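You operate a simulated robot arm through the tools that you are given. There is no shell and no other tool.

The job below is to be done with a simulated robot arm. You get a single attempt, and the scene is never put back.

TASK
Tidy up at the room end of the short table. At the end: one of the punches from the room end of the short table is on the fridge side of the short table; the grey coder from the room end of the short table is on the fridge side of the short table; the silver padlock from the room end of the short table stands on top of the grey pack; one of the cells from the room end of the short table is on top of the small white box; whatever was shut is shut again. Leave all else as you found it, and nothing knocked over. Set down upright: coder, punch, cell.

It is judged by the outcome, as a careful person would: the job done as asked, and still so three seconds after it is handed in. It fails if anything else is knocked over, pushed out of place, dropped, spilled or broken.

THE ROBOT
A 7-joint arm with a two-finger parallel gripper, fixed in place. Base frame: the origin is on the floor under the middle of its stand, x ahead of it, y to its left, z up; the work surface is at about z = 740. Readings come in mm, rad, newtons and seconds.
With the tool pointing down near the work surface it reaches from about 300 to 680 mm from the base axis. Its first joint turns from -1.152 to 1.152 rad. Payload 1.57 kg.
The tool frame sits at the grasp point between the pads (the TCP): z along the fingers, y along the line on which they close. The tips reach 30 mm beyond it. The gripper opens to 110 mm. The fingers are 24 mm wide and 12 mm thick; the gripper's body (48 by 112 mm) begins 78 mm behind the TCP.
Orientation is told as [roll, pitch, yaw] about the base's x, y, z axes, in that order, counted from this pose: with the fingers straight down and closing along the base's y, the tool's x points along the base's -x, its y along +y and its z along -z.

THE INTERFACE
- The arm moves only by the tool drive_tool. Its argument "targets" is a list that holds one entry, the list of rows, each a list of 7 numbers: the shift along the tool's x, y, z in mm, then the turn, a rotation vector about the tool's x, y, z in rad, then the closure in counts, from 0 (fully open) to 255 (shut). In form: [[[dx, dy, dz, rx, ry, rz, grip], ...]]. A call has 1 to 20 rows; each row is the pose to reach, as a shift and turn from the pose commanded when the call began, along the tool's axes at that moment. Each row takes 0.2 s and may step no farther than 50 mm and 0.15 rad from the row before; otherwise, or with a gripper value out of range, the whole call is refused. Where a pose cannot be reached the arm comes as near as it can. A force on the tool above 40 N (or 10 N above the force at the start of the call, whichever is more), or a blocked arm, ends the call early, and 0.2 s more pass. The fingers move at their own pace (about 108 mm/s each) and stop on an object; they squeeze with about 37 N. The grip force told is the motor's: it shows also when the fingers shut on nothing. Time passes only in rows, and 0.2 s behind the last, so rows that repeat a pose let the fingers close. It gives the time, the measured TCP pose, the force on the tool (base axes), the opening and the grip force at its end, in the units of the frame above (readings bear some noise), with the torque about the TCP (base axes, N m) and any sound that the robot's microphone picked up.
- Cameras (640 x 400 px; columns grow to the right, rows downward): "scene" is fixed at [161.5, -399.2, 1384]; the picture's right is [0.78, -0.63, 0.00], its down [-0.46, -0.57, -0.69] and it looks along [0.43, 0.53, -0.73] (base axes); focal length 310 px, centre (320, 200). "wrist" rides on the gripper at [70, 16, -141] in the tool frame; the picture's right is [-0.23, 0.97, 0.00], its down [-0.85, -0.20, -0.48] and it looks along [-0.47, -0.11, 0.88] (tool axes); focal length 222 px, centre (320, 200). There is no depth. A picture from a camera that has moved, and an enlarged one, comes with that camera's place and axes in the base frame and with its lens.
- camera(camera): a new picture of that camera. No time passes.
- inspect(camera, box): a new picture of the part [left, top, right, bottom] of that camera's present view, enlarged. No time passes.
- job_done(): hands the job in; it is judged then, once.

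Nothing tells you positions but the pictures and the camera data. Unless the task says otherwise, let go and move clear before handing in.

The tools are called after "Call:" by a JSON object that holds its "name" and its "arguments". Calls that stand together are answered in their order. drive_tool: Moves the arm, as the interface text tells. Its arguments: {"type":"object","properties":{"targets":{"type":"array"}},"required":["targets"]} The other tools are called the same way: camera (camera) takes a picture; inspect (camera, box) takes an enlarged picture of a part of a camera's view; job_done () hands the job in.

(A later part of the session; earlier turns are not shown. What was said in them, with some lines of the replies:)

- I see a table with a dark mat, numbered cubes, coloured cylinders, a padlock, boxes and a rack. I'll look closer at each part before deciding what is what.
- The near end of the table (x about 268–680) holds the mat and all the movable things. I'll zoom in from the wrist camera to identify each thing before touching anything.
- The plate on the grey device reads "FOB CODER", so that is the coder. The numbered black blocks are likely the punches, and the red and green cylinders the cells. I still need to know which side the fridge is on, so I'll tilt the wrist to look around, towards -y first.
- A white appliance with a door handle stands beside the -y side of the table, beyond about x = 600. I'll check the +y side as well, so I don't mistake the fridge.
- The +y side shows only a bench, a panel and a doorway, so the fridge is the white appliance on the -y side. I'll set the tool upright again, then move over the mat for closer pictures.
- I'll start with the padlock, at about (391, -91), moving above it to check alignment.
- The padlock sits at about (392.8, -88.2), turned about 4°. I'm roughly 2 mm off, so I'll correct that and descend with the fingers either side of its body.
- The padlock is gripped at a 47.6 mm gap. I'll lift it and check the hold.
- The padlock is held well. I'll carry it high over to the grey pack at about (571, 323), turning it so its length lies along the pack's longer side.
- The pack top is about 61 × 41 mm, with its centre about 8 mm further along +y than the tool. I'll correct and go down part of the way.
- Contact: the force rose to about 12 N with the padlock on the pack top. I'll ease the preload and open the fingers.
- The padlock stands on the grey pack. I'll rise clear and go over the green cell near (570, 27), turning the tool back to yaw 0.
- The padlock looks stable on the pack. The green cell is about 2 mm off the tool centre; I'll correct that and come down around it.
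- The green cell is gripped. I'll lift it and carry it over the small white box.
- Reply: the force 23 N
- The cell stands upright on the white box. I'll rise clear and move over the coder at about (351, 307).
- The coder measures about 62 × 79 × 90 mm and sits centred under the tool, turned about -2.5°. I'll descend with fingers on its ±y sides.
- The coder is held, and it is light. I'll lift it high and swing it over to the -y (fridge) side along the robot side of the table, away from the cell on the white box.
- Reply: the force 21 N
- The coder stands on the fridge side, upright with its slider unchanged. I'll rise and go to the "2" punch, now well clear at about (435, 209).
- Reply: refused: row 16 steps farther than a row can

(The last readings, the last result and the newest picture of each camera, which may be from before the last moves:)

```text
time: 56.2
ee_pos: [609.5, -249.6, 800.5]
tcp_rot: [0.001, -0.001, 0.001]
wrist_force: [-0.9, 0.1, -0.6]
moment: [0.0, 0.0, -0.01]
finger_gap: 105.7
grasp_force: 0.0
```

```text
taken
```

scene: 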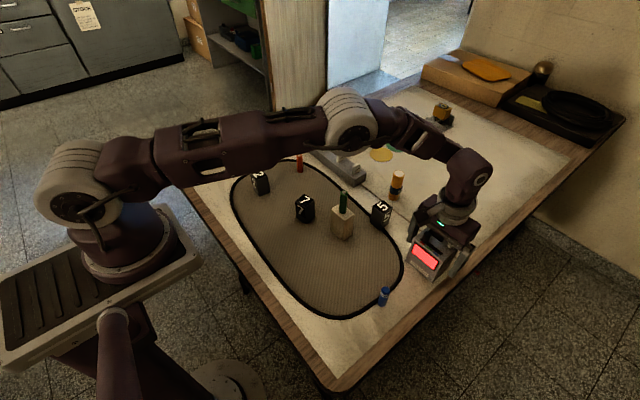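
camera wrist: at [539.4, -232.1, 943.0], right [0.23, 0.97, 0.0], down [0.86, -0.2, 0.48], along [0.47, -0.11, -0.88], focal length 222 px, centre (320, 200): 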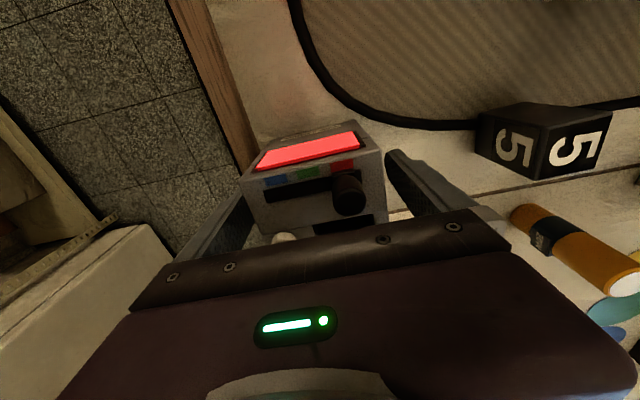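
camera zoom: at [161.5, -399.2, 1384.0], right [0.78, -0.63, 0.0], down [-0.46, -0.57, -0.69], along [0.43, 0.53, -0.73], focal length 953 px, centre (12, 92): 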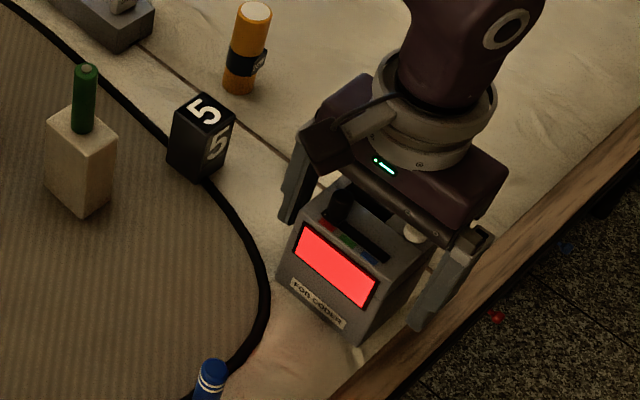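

The call was refused because one step was too long, so nothing moved. I'll rise in this call and keep every step short.

Call:
{"name": "drive_tool", "arguments": {"targets": [[[0, 0, -15, 0, 0, 0, 10], [0, 0, -50, 0, 0, 0, 10], [0, 0, -95, 0, 0, 0, 10], [0, 0, -140, 0, 0, 0, 10], [0, 0, -185, 0, 0, 0, 40], [16, 42, -185, 0, 0, 0, 80], [32, 84, -185, 0, 0, 0, 80], [48, 126, -185, 0, 0, 0, 80], [64, 168, -185, 0, 0, 0, 80], [80, 210, -185, 0, 0, 0, 80], [96, 252, -185, 0, 0, 0, 80], [112, 294, -185, 0, 0, 0, 80], [128, 336, -180, 0, 0, 0.02, 80], [144, 378, -170, 0, 0, 0.04, 80], [159, 420, -160, 0, 0, 0.06, 80], [174, 459, -150, 0, 0, 0.082, 80], [174, 459, -120, 0, 0, 0.082, 80], [174, 459, -100, 0, 0, 0.082, 80], [174, 459, -100, 0, 0, 0.082, 80]]]}}

Call:
{"name": "camera", "arguments": {"camera": "wrist"}}

Call:
{"name": "camera", "arguments": {"camera": "scene"}}

```text
time: 60.2
ee_pos: [434.2, 208.1, 901.2]
tcp_rot: [-0.001, 0.0, -0.082]
wrist_force: [-0.4, 0.0, -0.8]
moment: [-0.03, -0.01, 0.01]
finger_gap: 75.5
grasp_force: 0.1
```

```text
taken
camera wrist: at [365.9, 231.2, 1043.2], right [0.31, 0.95, 0.0], down [0.84, -0.27, 0.48], along [0.46, -0.15, -0.88], focal length 222 px, centre (320, 200)
```

wrist: 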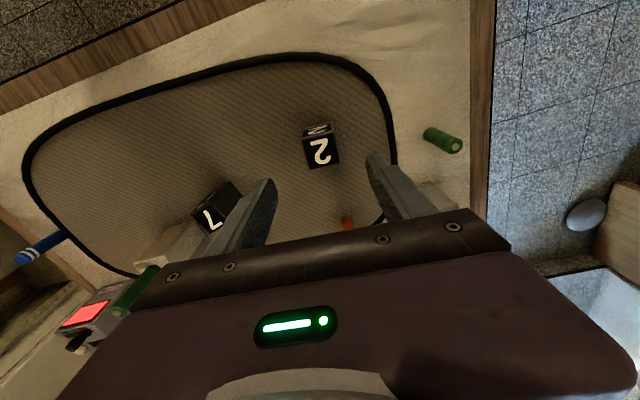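

```text
taken
```

scene: 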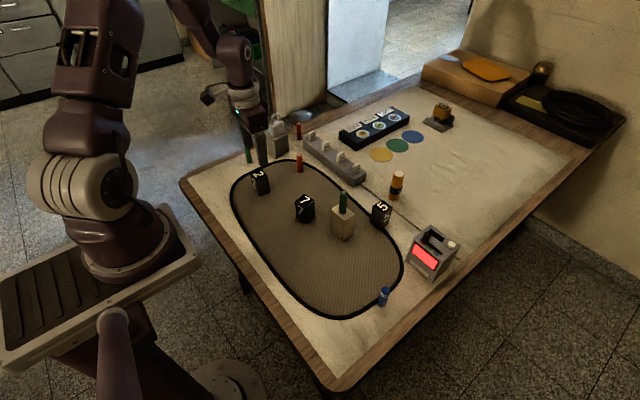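

Call:
{"name": "inspect", "arguments": {"camera": "wrist", "box": [260, 100, 400, 200]}}

Call:
{"name": "inspect", "arguments": {"camera": "scene", "box": [380, 200, 480, 310]}}

```text
4.00 times, centred on (330, 150) of wrist
camera zoom: at [365.9, 231.2, 1043.2], right [0.31, 0.95, 0.0], down [0.84, -0.27, 0.48], along [0.46, -0.15, -0.88], focal length 888 px, centre (280, 400)
```

zoom: 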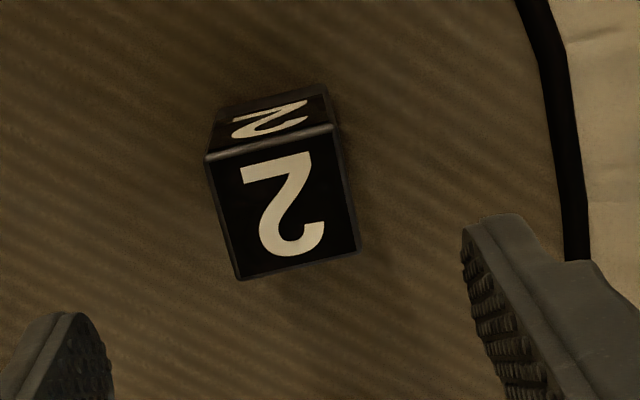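

```text
3.64 times, centred on (430, 255) of scene
camera zoom: at [161.5, -399.2, 1384.0], right [0.78, -0.63, 0.0], down [-0.46, -0.57, -0.69], along [0.43, 0.53, -0.73], focal length 1126 px, centre (-80, 0)
```

zoom: 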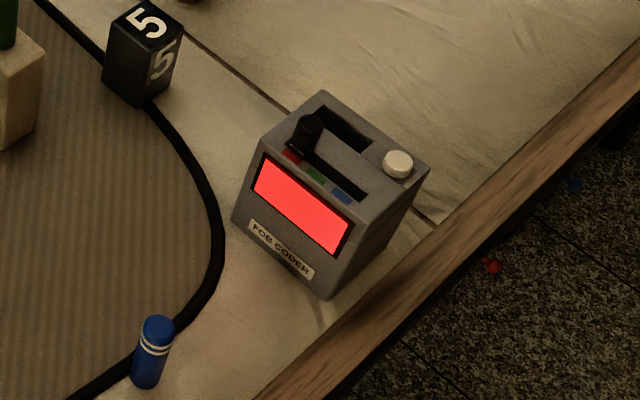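

The coder is well placed, clear of the mat ring and the edge. I'll descend on the "2" punch with a 1–2 mm correction.

Call:
{"name": "drive_tool", "arguments": {"targets": [[[1.4, 1.5, 40, 0, 0, 0, 80], [1.4, 1.5, 80, 0, 0, 0, 80], [1.4, 1.5, 105, 0, 0, 0, 80], [1.4, 1.5, 121, 0, 0, 0, 80], [1.4, 1.5, 121, 0, 0, 0, 80]]]}}

Call:
{"name": "inspect", "arguments": {"camera": "wrist", "box": [250, 120, 390, 230]}}

Call:
{"name": "inspect", "arguments": {"camera": "scene", "box": [210, 120, 320, 220]}}

```text
time: 61.4
ee_pos: [432.1, 209.3, 779.4]
tcp_rot: [0.0, 0.0, -0.081]
wrist_force: [0.2, 0.4, -0.4]
moment: [0.02, 0.01, -0.01]
finger_gap: 75.3
grasp_force: 0.0
```

```text
3.64 times, centred on (320, 175) of wrist
camera zoom: at [363.9, 232.8, 921.6], right [0.31, 0.95, 0.0], down [0.84, -0.27, 0.48], along [0.46, -0.15, -0.88], focal length 808 px, centre (320, 291)
```

zoom: 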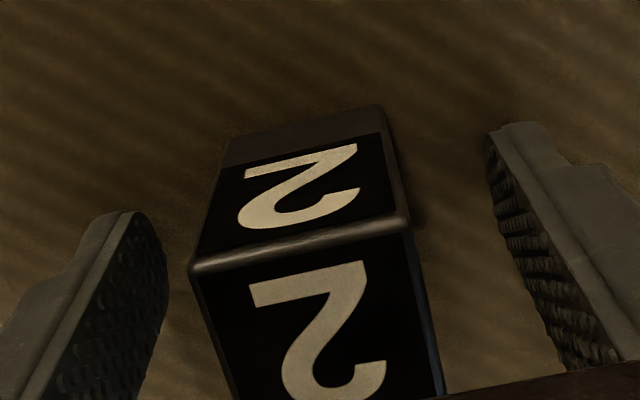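

```text
4.00 times, centred on (265, 170) of scene
camera zoom: at [161.5, -399.2, 1384.0], right [0.78, -0.63, 0.0], down [-0.46, -0.57, -0.69], along [0.43, 0.53, -0.73], focal length 1239 px, centre (540, 320)
```

zoom: 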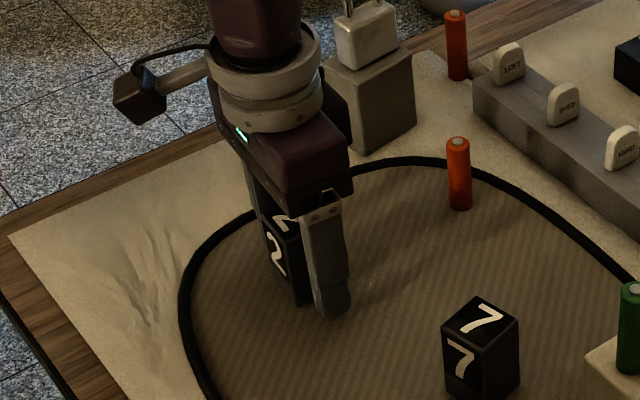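

Call:
{"name": "drive_tool", "arguments": {"targets": [[[-2, -0.5, 0, 0, 0, 0, 80], [-2, -0.5, 0, 0, 0, 0, 110], [-2, -0.5, 0, 0, 0, 0, 140], [-2, -0.5, 0, 0, 0, 0, 165], [-2, -0.5, 0, 0, 0, 0, 255], [-2, -0.5, 0, 0, 0, 0, 255]]]}}

```text
time: 62.8
ee_pos: [434.4, 209.7, 779.8]
tcp_rot: [0.0, -0.001, -0.081]
wrist_force: [0.6, -0.2, 1.0]
moment: [-0.03, 0.07, -0.01]
finger_gap: 36.6
grasp_force: 36.8
```

The "2" punch is gripped at a 36.6 mm gap. I'll lift it high and carry it to the fridge side at about (530, -272).

Call:
{"name": "drive_tool", "arguments": {"targets": [[[0, 0, -15, 0, 0, 0, 255], [0, 0, -55, 0, 0, 0, 255], [0, 0, -100, 0, 0, 0, 255], [0, 0, -145, 0, 0, 0, 255], [0, 0, -190, 0, 0, 0, 255], [0, 0, -220, 0, 0, 0, 255], [-12.2, -43, -220, 0, 0, 0, 255], [-24.5, -86, -220, 0, 0, 0, 255], [-36.7, -129, -220, 0, 0, 0, 255], [-49, -172, -220, 0, 0, 0, 255], [-61.2, -215, -220, 0, 0, 0, 255], [-73.5, -258, -220, 0, 0, -0.02, 255], [-85.7, -301, -220, 0, 0, -0.04, 255], [-98, -344, -220, 0, 0, -0.06, 255], [-110.2, -387, -220, 0, 0, -0.081, 255], [-122.5, -430, -220, 0, 0, -0.081, 255], [-134.7, -472.6, -220, 0, 0, -0.081, 255], [-134.7, -472.6, -220, 0, 0, -0.081, 255]]]}}

Call:
{"name": "camera", "arguments": {"camera": "wrist"}}

Call:
{"name": "camera", "arguments": {"camera": "scene"}}

```text
time: 66.6
ee_pos: [529.4, -272.7, 1000.9]
tcp_rot: [0.001, 0.001, -0.001]
wrist_force: [0.2, 0.0, -4.0]
moment: [-0.01, -0.02, -0.04]
finger_gap: 36.7
grasp_force: 37.3
```

```text
taken
camera wrist: at [460.2, -255.1, 1143.5], right [0.23, 0.97, 0.0], down [0.86, -0.2, 0.48], along [0.47, -0.11, -0.88], focal length 222 px, centre (320, 200)
```

wrist: 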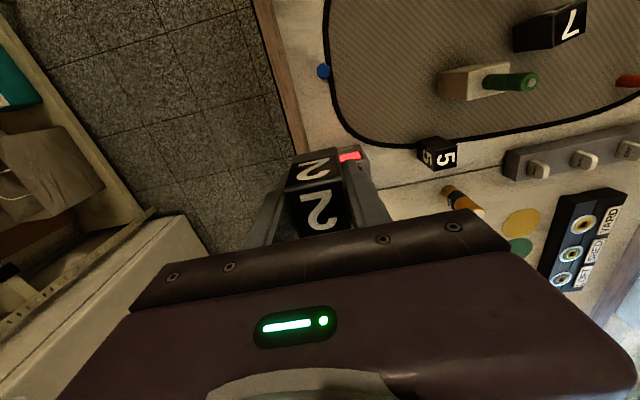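

```text
taken
```

scene: 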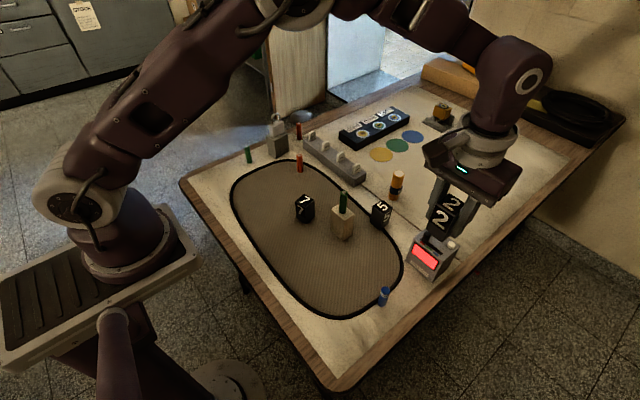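

Call:
{"name": "drive_tool", "arguments": {"targets": [[[0, 0, 45, 0, 0, 0, 255], [0, 0, 90, 0, 0, 0, 255], [0, 0, 130, 0, 0, 0, 255], [0, 0, 165, 0, 0, 0, 255], [0, 0, 190, 0, 0, 0, 255], [0, 0, 206, 0, 0, 0, 255], [0, 0, 206, 0, 0, 0, 255]]]}}

Call:
{"name": "inspect", "arguments": {"camera": "scene", "box": [360, 200, 480, 320]}}

Call:
{"name": "camera", "arguments": {"camera": "wrist"}}

```text
time: 68.2
ee_pos: [530.7, -271.8, 794.4]
tcp_rot: [-0.001, 0.0, 0.0]
wrist_force: [-0.1, -0.1, -3.1]
moment: [-0.01, -0.02, -0.02]
finger_gap: 36.5
grasp_force: 37.0
```

```text
3.33 times, centred on (420, 260) of scene
camera zoom: at [161.6, -399.2, 1384.0], right [0.78, -0.63, 0.0], down [-0.46, -0.57, -0.69], along [0.43, 0.53, -0.73], focal length 1032 px, centre (-13, 0)
```

zoom: 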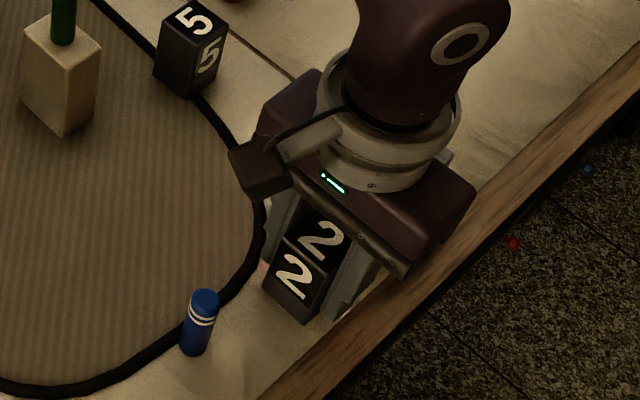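

```text
taken
camera wrist: at [460.5, -254.6, 936.8], right [0.23, 0.97, 0.0], down [0.85, -0.2, 0.48], along [0.47, -0.11, -0.88], focal length 222 px, centre (320, 200)
```

wrist: 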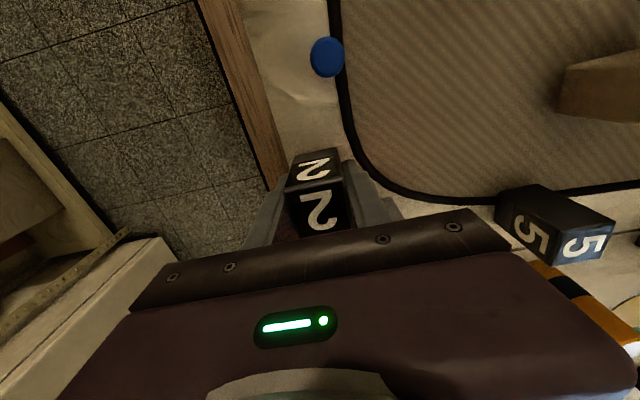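

Call:
{"name": "drive_tool", "arguments": {"targets": [[[0, -1.5, 4, 0, 0, 0, 255], [0, -3, 8, 0, 0, 0, 255], [0, -3, 11, 0, 0, 0, 255], [0, -3, 11, 0, 0, 0, 255]]]}}

```text
time: 69.2
ee_pos: [530.1, -275.2, 782.5]
tcp_rot: [-0.001, 0.001, 0.0]
wrist_force: [-0.3, -0.9, -2.6]
moment: [-0.02, -0.04, 0.0]
finger_gap: 36.7
grasp_force: 36.8
```

Call:
{"name": "drive_tool", "arguments": {"targets": [[[0, 0, 1.5, 0, 0, 0, 255], [0, 0, 2, 0, 0, 0, 255], [0, 0, 2, 0, 0, 0, 255]]]}}

```text
time: 70.0
ee_pos: [530.4, -275.3, 780.9]
tcp_rot: [0.0, 0.002, 0.001]
wrist_force: [0.2, 0.2, -3.4]
moment: [0.0, -0.01, -0.01]
finger_gap: 37.0
grasp_force: 37.1
```

Call:
{"name": "drive_tool", "arguments": {"targets": [[[0, 0, 1, 0, 0, 0, 255], [0, 0, 1.5, 0, 0, 0, 255], [0, 0, 1.5, 0, 0, 0, 255]]]}}

```text
time: 70.8
ee_pos: [530.6, -275.8, 780.7]
tcp_rot: [0.0, -0.003, 0.001]
wrist_force: [-4.4, 5.4, 19.6]
moment: [0.2, 0.33, 0.03]
finger_gap: 36.7
grasp_force: 37.3
```

Call:
{"name": "drive_tool", "arguments": {"targets": [[[0, 0, -1, 0, 0, 0, 255], [0, 0, -1, 0, 0, 0, 255]]]}}

```text
time: 71.4
ee_pos: [530.7, -274.7, 780.2]
tcp_rot: [0.0, 0.002, -0.001]
wrist_force: [1.4, -0.7, -0.7]
moment: [-0.07, -0.09, 0.01]
finger_gap: 36.8
grasp_force: 37.0
```

The punch is resting on the table: the force is near -0.7 N, against about -3 N when it hung free. I'll open the fingers gently.

Call:
{"name": "drive_tool", "arguments": {"targets": [[[0, 0, 0, 0, 0, 0, 180], [0, 0, 0, 0, 0, 0, 155], [0, 0, 0, 0, 0, 0, 145], [0, 0, 0, 0, 0, 0, 140], [0, 0, 0, 0, 0, 0, 140]]]}}

Call:
{"name": "inspect", "arguments": {"camera": "scene", "box": [360, 200, 480, 320]}}

Call:
{"name": "inspect", "arguments": {"camera": "wrist", "box": [240, 100, 400, 240]}}

```text
time: 72.6
ee_pos: [530.3, -275.7, 780.4]
tcp_rot: [0.0, 0.0, -0.001]
wrist_force: [-0.7, -0.2, -0.4]
moment: [0.01, 0.01, 0.0]
finger_gap: 49.5
grasp_force: 0.0
```

```text
3.33 times, centred on (420, 260) of scene
camera zoom: at [161.5, -399.2, 1384.0], right [0.78, -0.63, 0.0], down [-0.46, -0.57, -0.69], along [0.43, 0.53, -0.73], focal length 1032 px, centre (-13, 0)
```

zoom: 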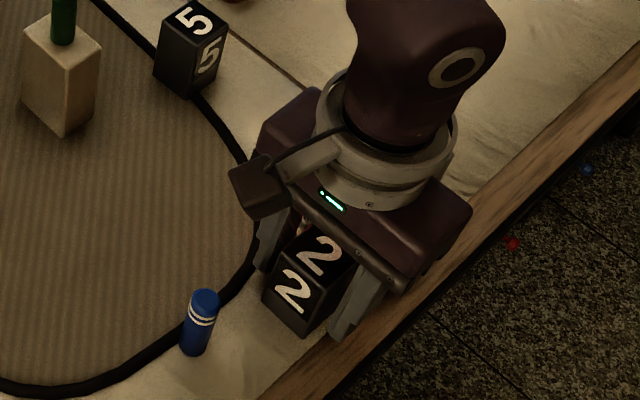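

```text
2.86 times, centred on (320, 170) of wrist
camera zoom: at [460.9, -257.7, 922.6], right [0.23, 0.97, 0.0], down [0.85, -0.2, 0.48], along [0.47, -0.11, -0.88], focal length 635 px, centre (320, 286)
```

zoom: 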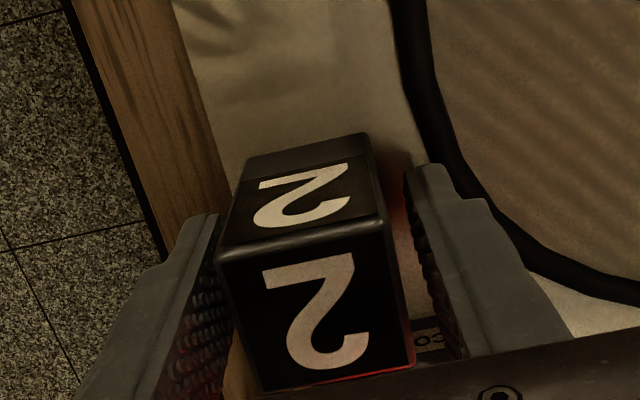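

Both fingers are off the punch. I'll rise straight up, slowly at first, and retreat to a high, central pose.

Call:
{"name": "drive_tool", "arguments": {"targets": [[[0, 0, -5, 0, 0, 0, 135], [0, 0, -15, 0, 0, 0, 130], [0, 0, -35, 0, 0, 0, 130], [0, 0, -75, 0, 0, 0, 130], [0, 0, -120, 0, 0, 0, 130], [0, 0, -165, 0, 0, 0, 130], [0, 0, -210, 0, 0, 0, 100], [15, 40, -230, 0, 0, 0, 60], [30, 80, -235, 0, 0, 0, 20], [45, 120, -235, 0, 0, 0, 0], [60, 160, -235, 0, 0, 0, 0], [75, 200, -235, 0, 0, 0, 0], [90, 240, -235, 0, 0, 0, 0], [105, 280, -235, 0, 0, 0, 0], [120, 320, -235, 0, 0, 0, 0], [130, 360, -235, 0, 0, 0, 0], [135, 400, -235, 0, 0, 0, 0], [138, 440, -235, 0, 0, 0, 0], [138, 440, -235, 0, 0, 0, 0]]]}}

Call:
{"name": "camera", "arguments": {"camera": "scene"}}

Call:
{"name": "camera", "arguments": {"camera": "wrist"}}

```text
time: 76.6
ee_pos: [391.2, 166.2, 1015.6]
tcp_rot: [0.0, 0.001, 0.0]
wrist_force: [0.5, 1.0, 0.3]
moment: [0.04, -0.02, -0.03]
finger_gap: 110.0
grasp_force: 0.1
```

```text
taken
```

scene: 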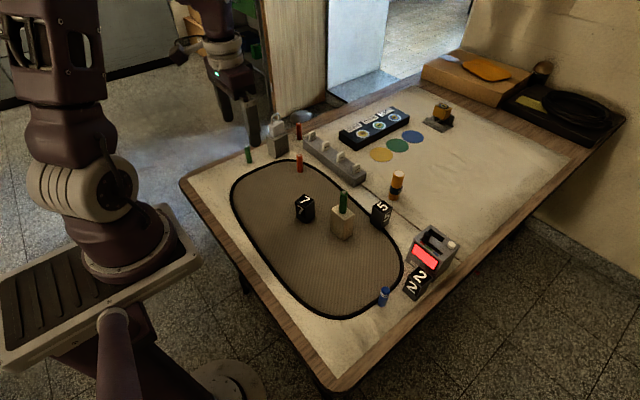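

```text
taken
camera wrist: at [322.1, 184.1, 1157.5], right [0.23, 0.97, 0.0], down [0.85, -0.2, 0.48], along [0.47, -0.11, -0.88], focal length 222 px, centre (320, 200)
```

wrist: 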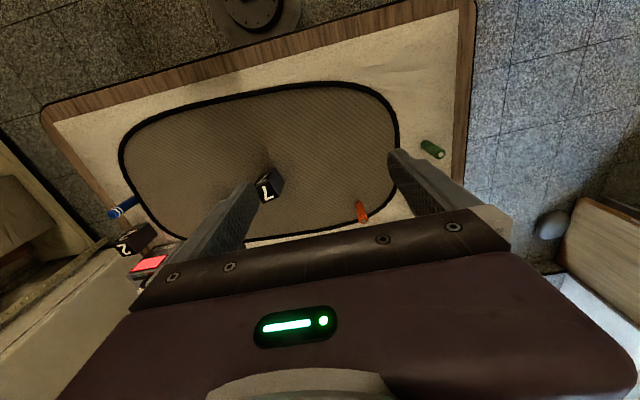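

Call:
{"name": "inspect", "arguments": {"camera": "scene", "box": [370, 200, 490, 320]}}

Call:
{"name": "inspect", "arguments": {"camera": "scene", "box": [180, 110, 340, 210]}}

Call:
{"name": "inspect", "arguments": {"camera": "scene", "box": [280, 170, 440, 270]}}

Call:
{"name": "inspect", "arguments": {"camera": "scene", "box": [320, 90, 480, 190]}}

```text
3.33 times, centred on (430, 260) of scene
camera zoom: at [161.5, -399.1, 1384.0], right [0.78, -0.63, 0.0], down [-0.46, -0.57, -0.69], along [0.43, 0.53, -0.73], focal length 1032 px, centre (-47, 0)
```

zoom: 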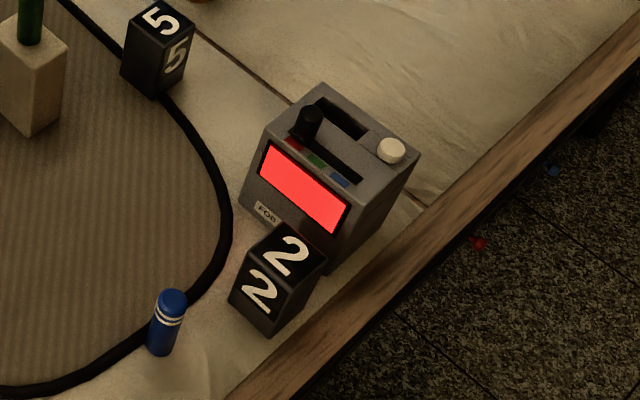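

```text
4.00 times, centred on (260, 160) of scene
camera zoom: at [161.5, -399.1, 1384.0], right [0.78, -0.63, 0.0], down [-0.46, -0.57, -0.69], along [0.43, 0.53, -0.73], focal length 1239 px, centre (560, 360)
```

zoom: 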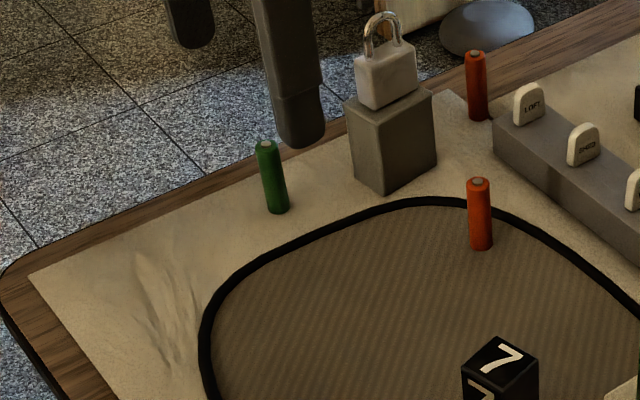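

```text
4.00 times, centred on (360, 220) of scene
camera zoom: at [161.5, -399.1, 1384.0], right [0.78, -0.63, 0.0], down [-0.46, -0.57, -0.69], along [0.43, 0.53, -0.73], focal length 1239 px, centre (160, 120)
```

zoom: 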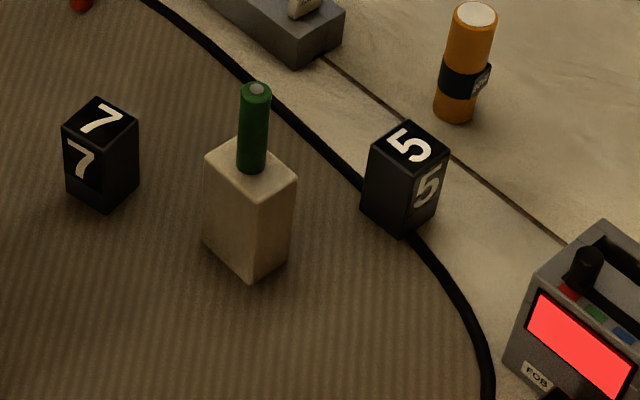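

```text
4.00 times, centred on (400, 140) of scene
camera zoom: at [161.5, -399.1, 1384.0], right [0.78, -0.63, 0.0], down [-0.46, -0.57, -0.69], along [0.43, 0.53, -0.73], focal length 1239 px, centre (0, 440)
```

zoom: 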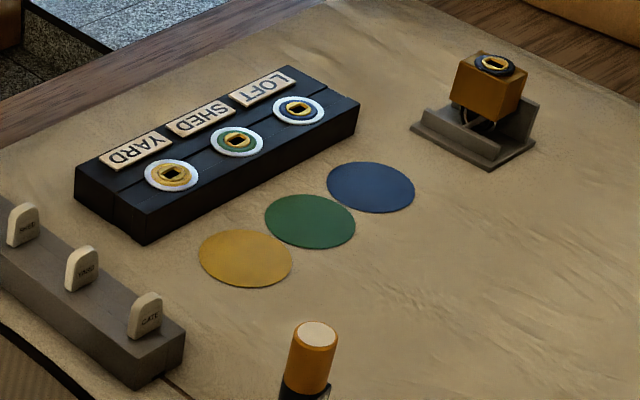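

Everything is standing and nothing else has moved. Before handing in, I'll make one more high look towards -y to be sure the white appliance there is the fridge.

Call:
{"name": "drive_tool", "arguments": {"targets": [[[-5, -10, -3, 0, 0, -0.143, 0], [-10, -20, -6, 0, 0, -0.286, 0], [-15, -30, -9, 0, 0, -0.429, 0], [-20, -40, -12, 0, 0, -0.571, 0], [-25, -50, -15, 0, 0, -0.714, 0], [-30, -60, -18, 0, 0, -0.857, 0], [-35, -70, -21, 0, 0, -1.0, 0], [-40, -80, -24, 0, 0, -1.143, 0], [-45, -90, -27, 0, 0, -1.286, 0], [-50, -100, -30, 0, 0, -1.429, 0], [-55, -100, -30, 0, 0, -1.571, 0], [-55, -100, -30, 0, 0, -1.571, 0]]]}}

Call:
{"name": "drive_tool", "arguments": {"targets": [[[0, 0, 0, 0, 0.14, 0, 0], [0, 0, 0, 0, 0.28, 0, 0], [0, 0, 0, 0, 0.42, 0, 0], [0, 0, 0, 0, 0.56, 0, 0], [0, 0, 0, 0, 0.7, 0, 0], [0, 0, 0, 0, 0.84, 0, 0], [0, 0, 0, 0, 0.98, 0, 0], [0, 0, 0, 0, 0.98, 0, 0]]]}}

Call:
{"name": "camera", "arguments": {"camera": "wrist"}}

Call:
{"name": "camera", "arguments": {"camera": "scene"}}

```text
time: 79.2
ee_pos: [447.7, 66.5, 1044.1]
tcp_rot: [-0.001, 0.0, 1.572]
wrist_force: [0.9, -1.0, 0.3]
moment: [-0.01, 0.0, 0.01]
finger_gap: 110.0
grasp_force: 0.1
```

```text
time: 81.0
ee_pos: [447.8, 64.9, 1047.4]
tcp_rot: [-0.001, 0.981, 1.569]
wrist_force: [-0.4, -0.7, 0.0]
moment: [0.03, 0.02, 0.0]
finger_gap: 110.1
grasp_force: 0.0
```

```text
taken
camera wrist: at [432.1, 145.7, 1182.8], right [-0.97, 0.13, -0.19], down [0.2, 0.87, -0.44], along [0.11, -0.47, -0.88], focal length 222 px, centre (320, 200)
```

wrist: 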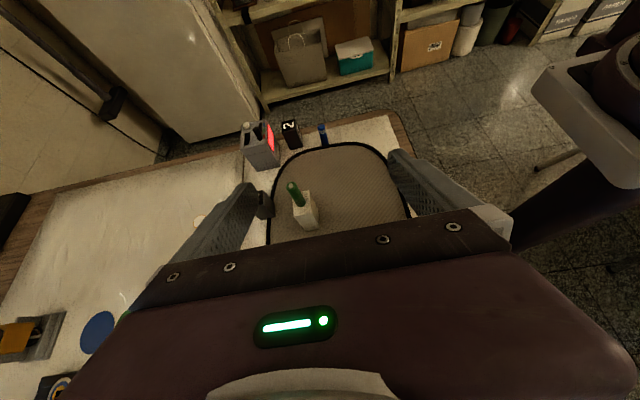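

```text
taken
```

scene: 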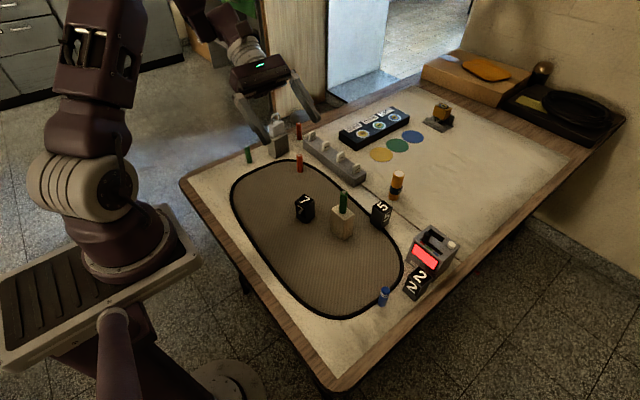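

The white fridge stands on the -y side, right next to where the coder and punch now stand. I'll level the tool again, make a last check and hand in.

Call:
{"name": "drive_tool", "arguments": {"targets": [[[0, 0, 0, 0, -0.14, 0, 0], [0, 0, 0, 0, -0.28, 0, 0], [0, 0, 0, 0, -0.42, 0, 0], [0, 0, 0, 0, -0.56, 0, 0], [0, 0, 0, 0, -0.7, 0, 0], [0, 0, 0, 0, -0.84, 0, 0], [0, 0, 0, 0, -0.98, 0, 0], [0, 0, 0, 0, -0.98, 0, 0]]]}}

Call:
{"name": "camera", "arguments": {"camera": "scene"}}

Call:
{"name": "inspect", "arguments": {"camera": "scene", "box": [230, 100, 430, 250]}}

```text
time: 82.8
ee_pos: [447.2, 65.4, 1047.0]
tcp_rot: [0.002, -0.002, 1.571]
wrist_force: [-0.1, 0.5, 0.1]
moment: [0.01, 0.0, 0.02]
finger_gap: 110.0
grasp_force: 0.1
```

```text
taken
```

scene: 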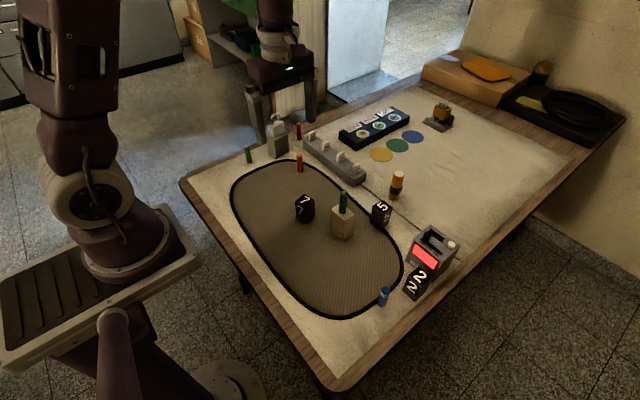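

```text
2.67 times, centred on (330, 175) of scene
camera zoom: at [161.5, -399.2, 1384.0], right [0.78, -0.63, 0.0], down [-0.46, -0.57, -0.69], along [0.43, 0.53, -0.73], focal length 826 px, centre (293, 267)
```

zoom: 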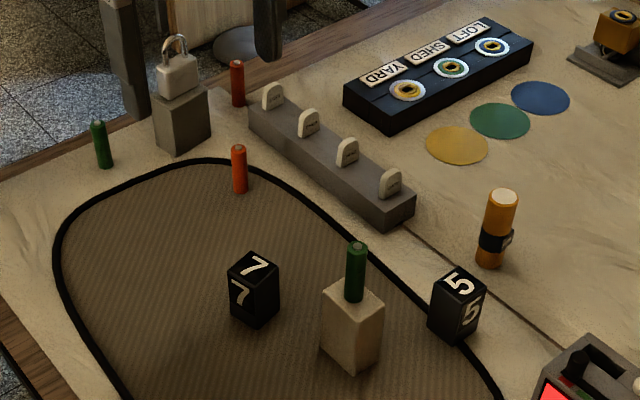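

The padlock stands on the grey pack and a cell stands upright on the white box. The coder and the "2" punch stand upright on the fridge side, everything else is as it was, and the gripper is clear. I'm handing in.

Call:
{"name": "job_done", "arguments": {}}

```text
The job is handed in.
```

The tidy-up is finished and handed in; nothing was knocked over or pushed out of place in the last pictures I took.

- **Punch:** the "2" block stands upright on the fridge side, at about (530, -275). I took the numbered black blocks to be the punches, since none of them is labelled.
- **Coder:** the grey "FOB CODER" stands upright next to it, at about (609, -250), with its slider still on red.
- **Padlock:** it stands on top of the grey pack, still locked.
- **Cell:** one green cell stands upright on top of the small white box. I took the red and green cylinders to be the cells.
- **Anything shut:** I opened nothing, so there was nothing to shut again.

I took the fridge side to be the table's -y edge, where a white fridge with a door handle stands. A last look from the wrist camera confirmed this before I handed in.
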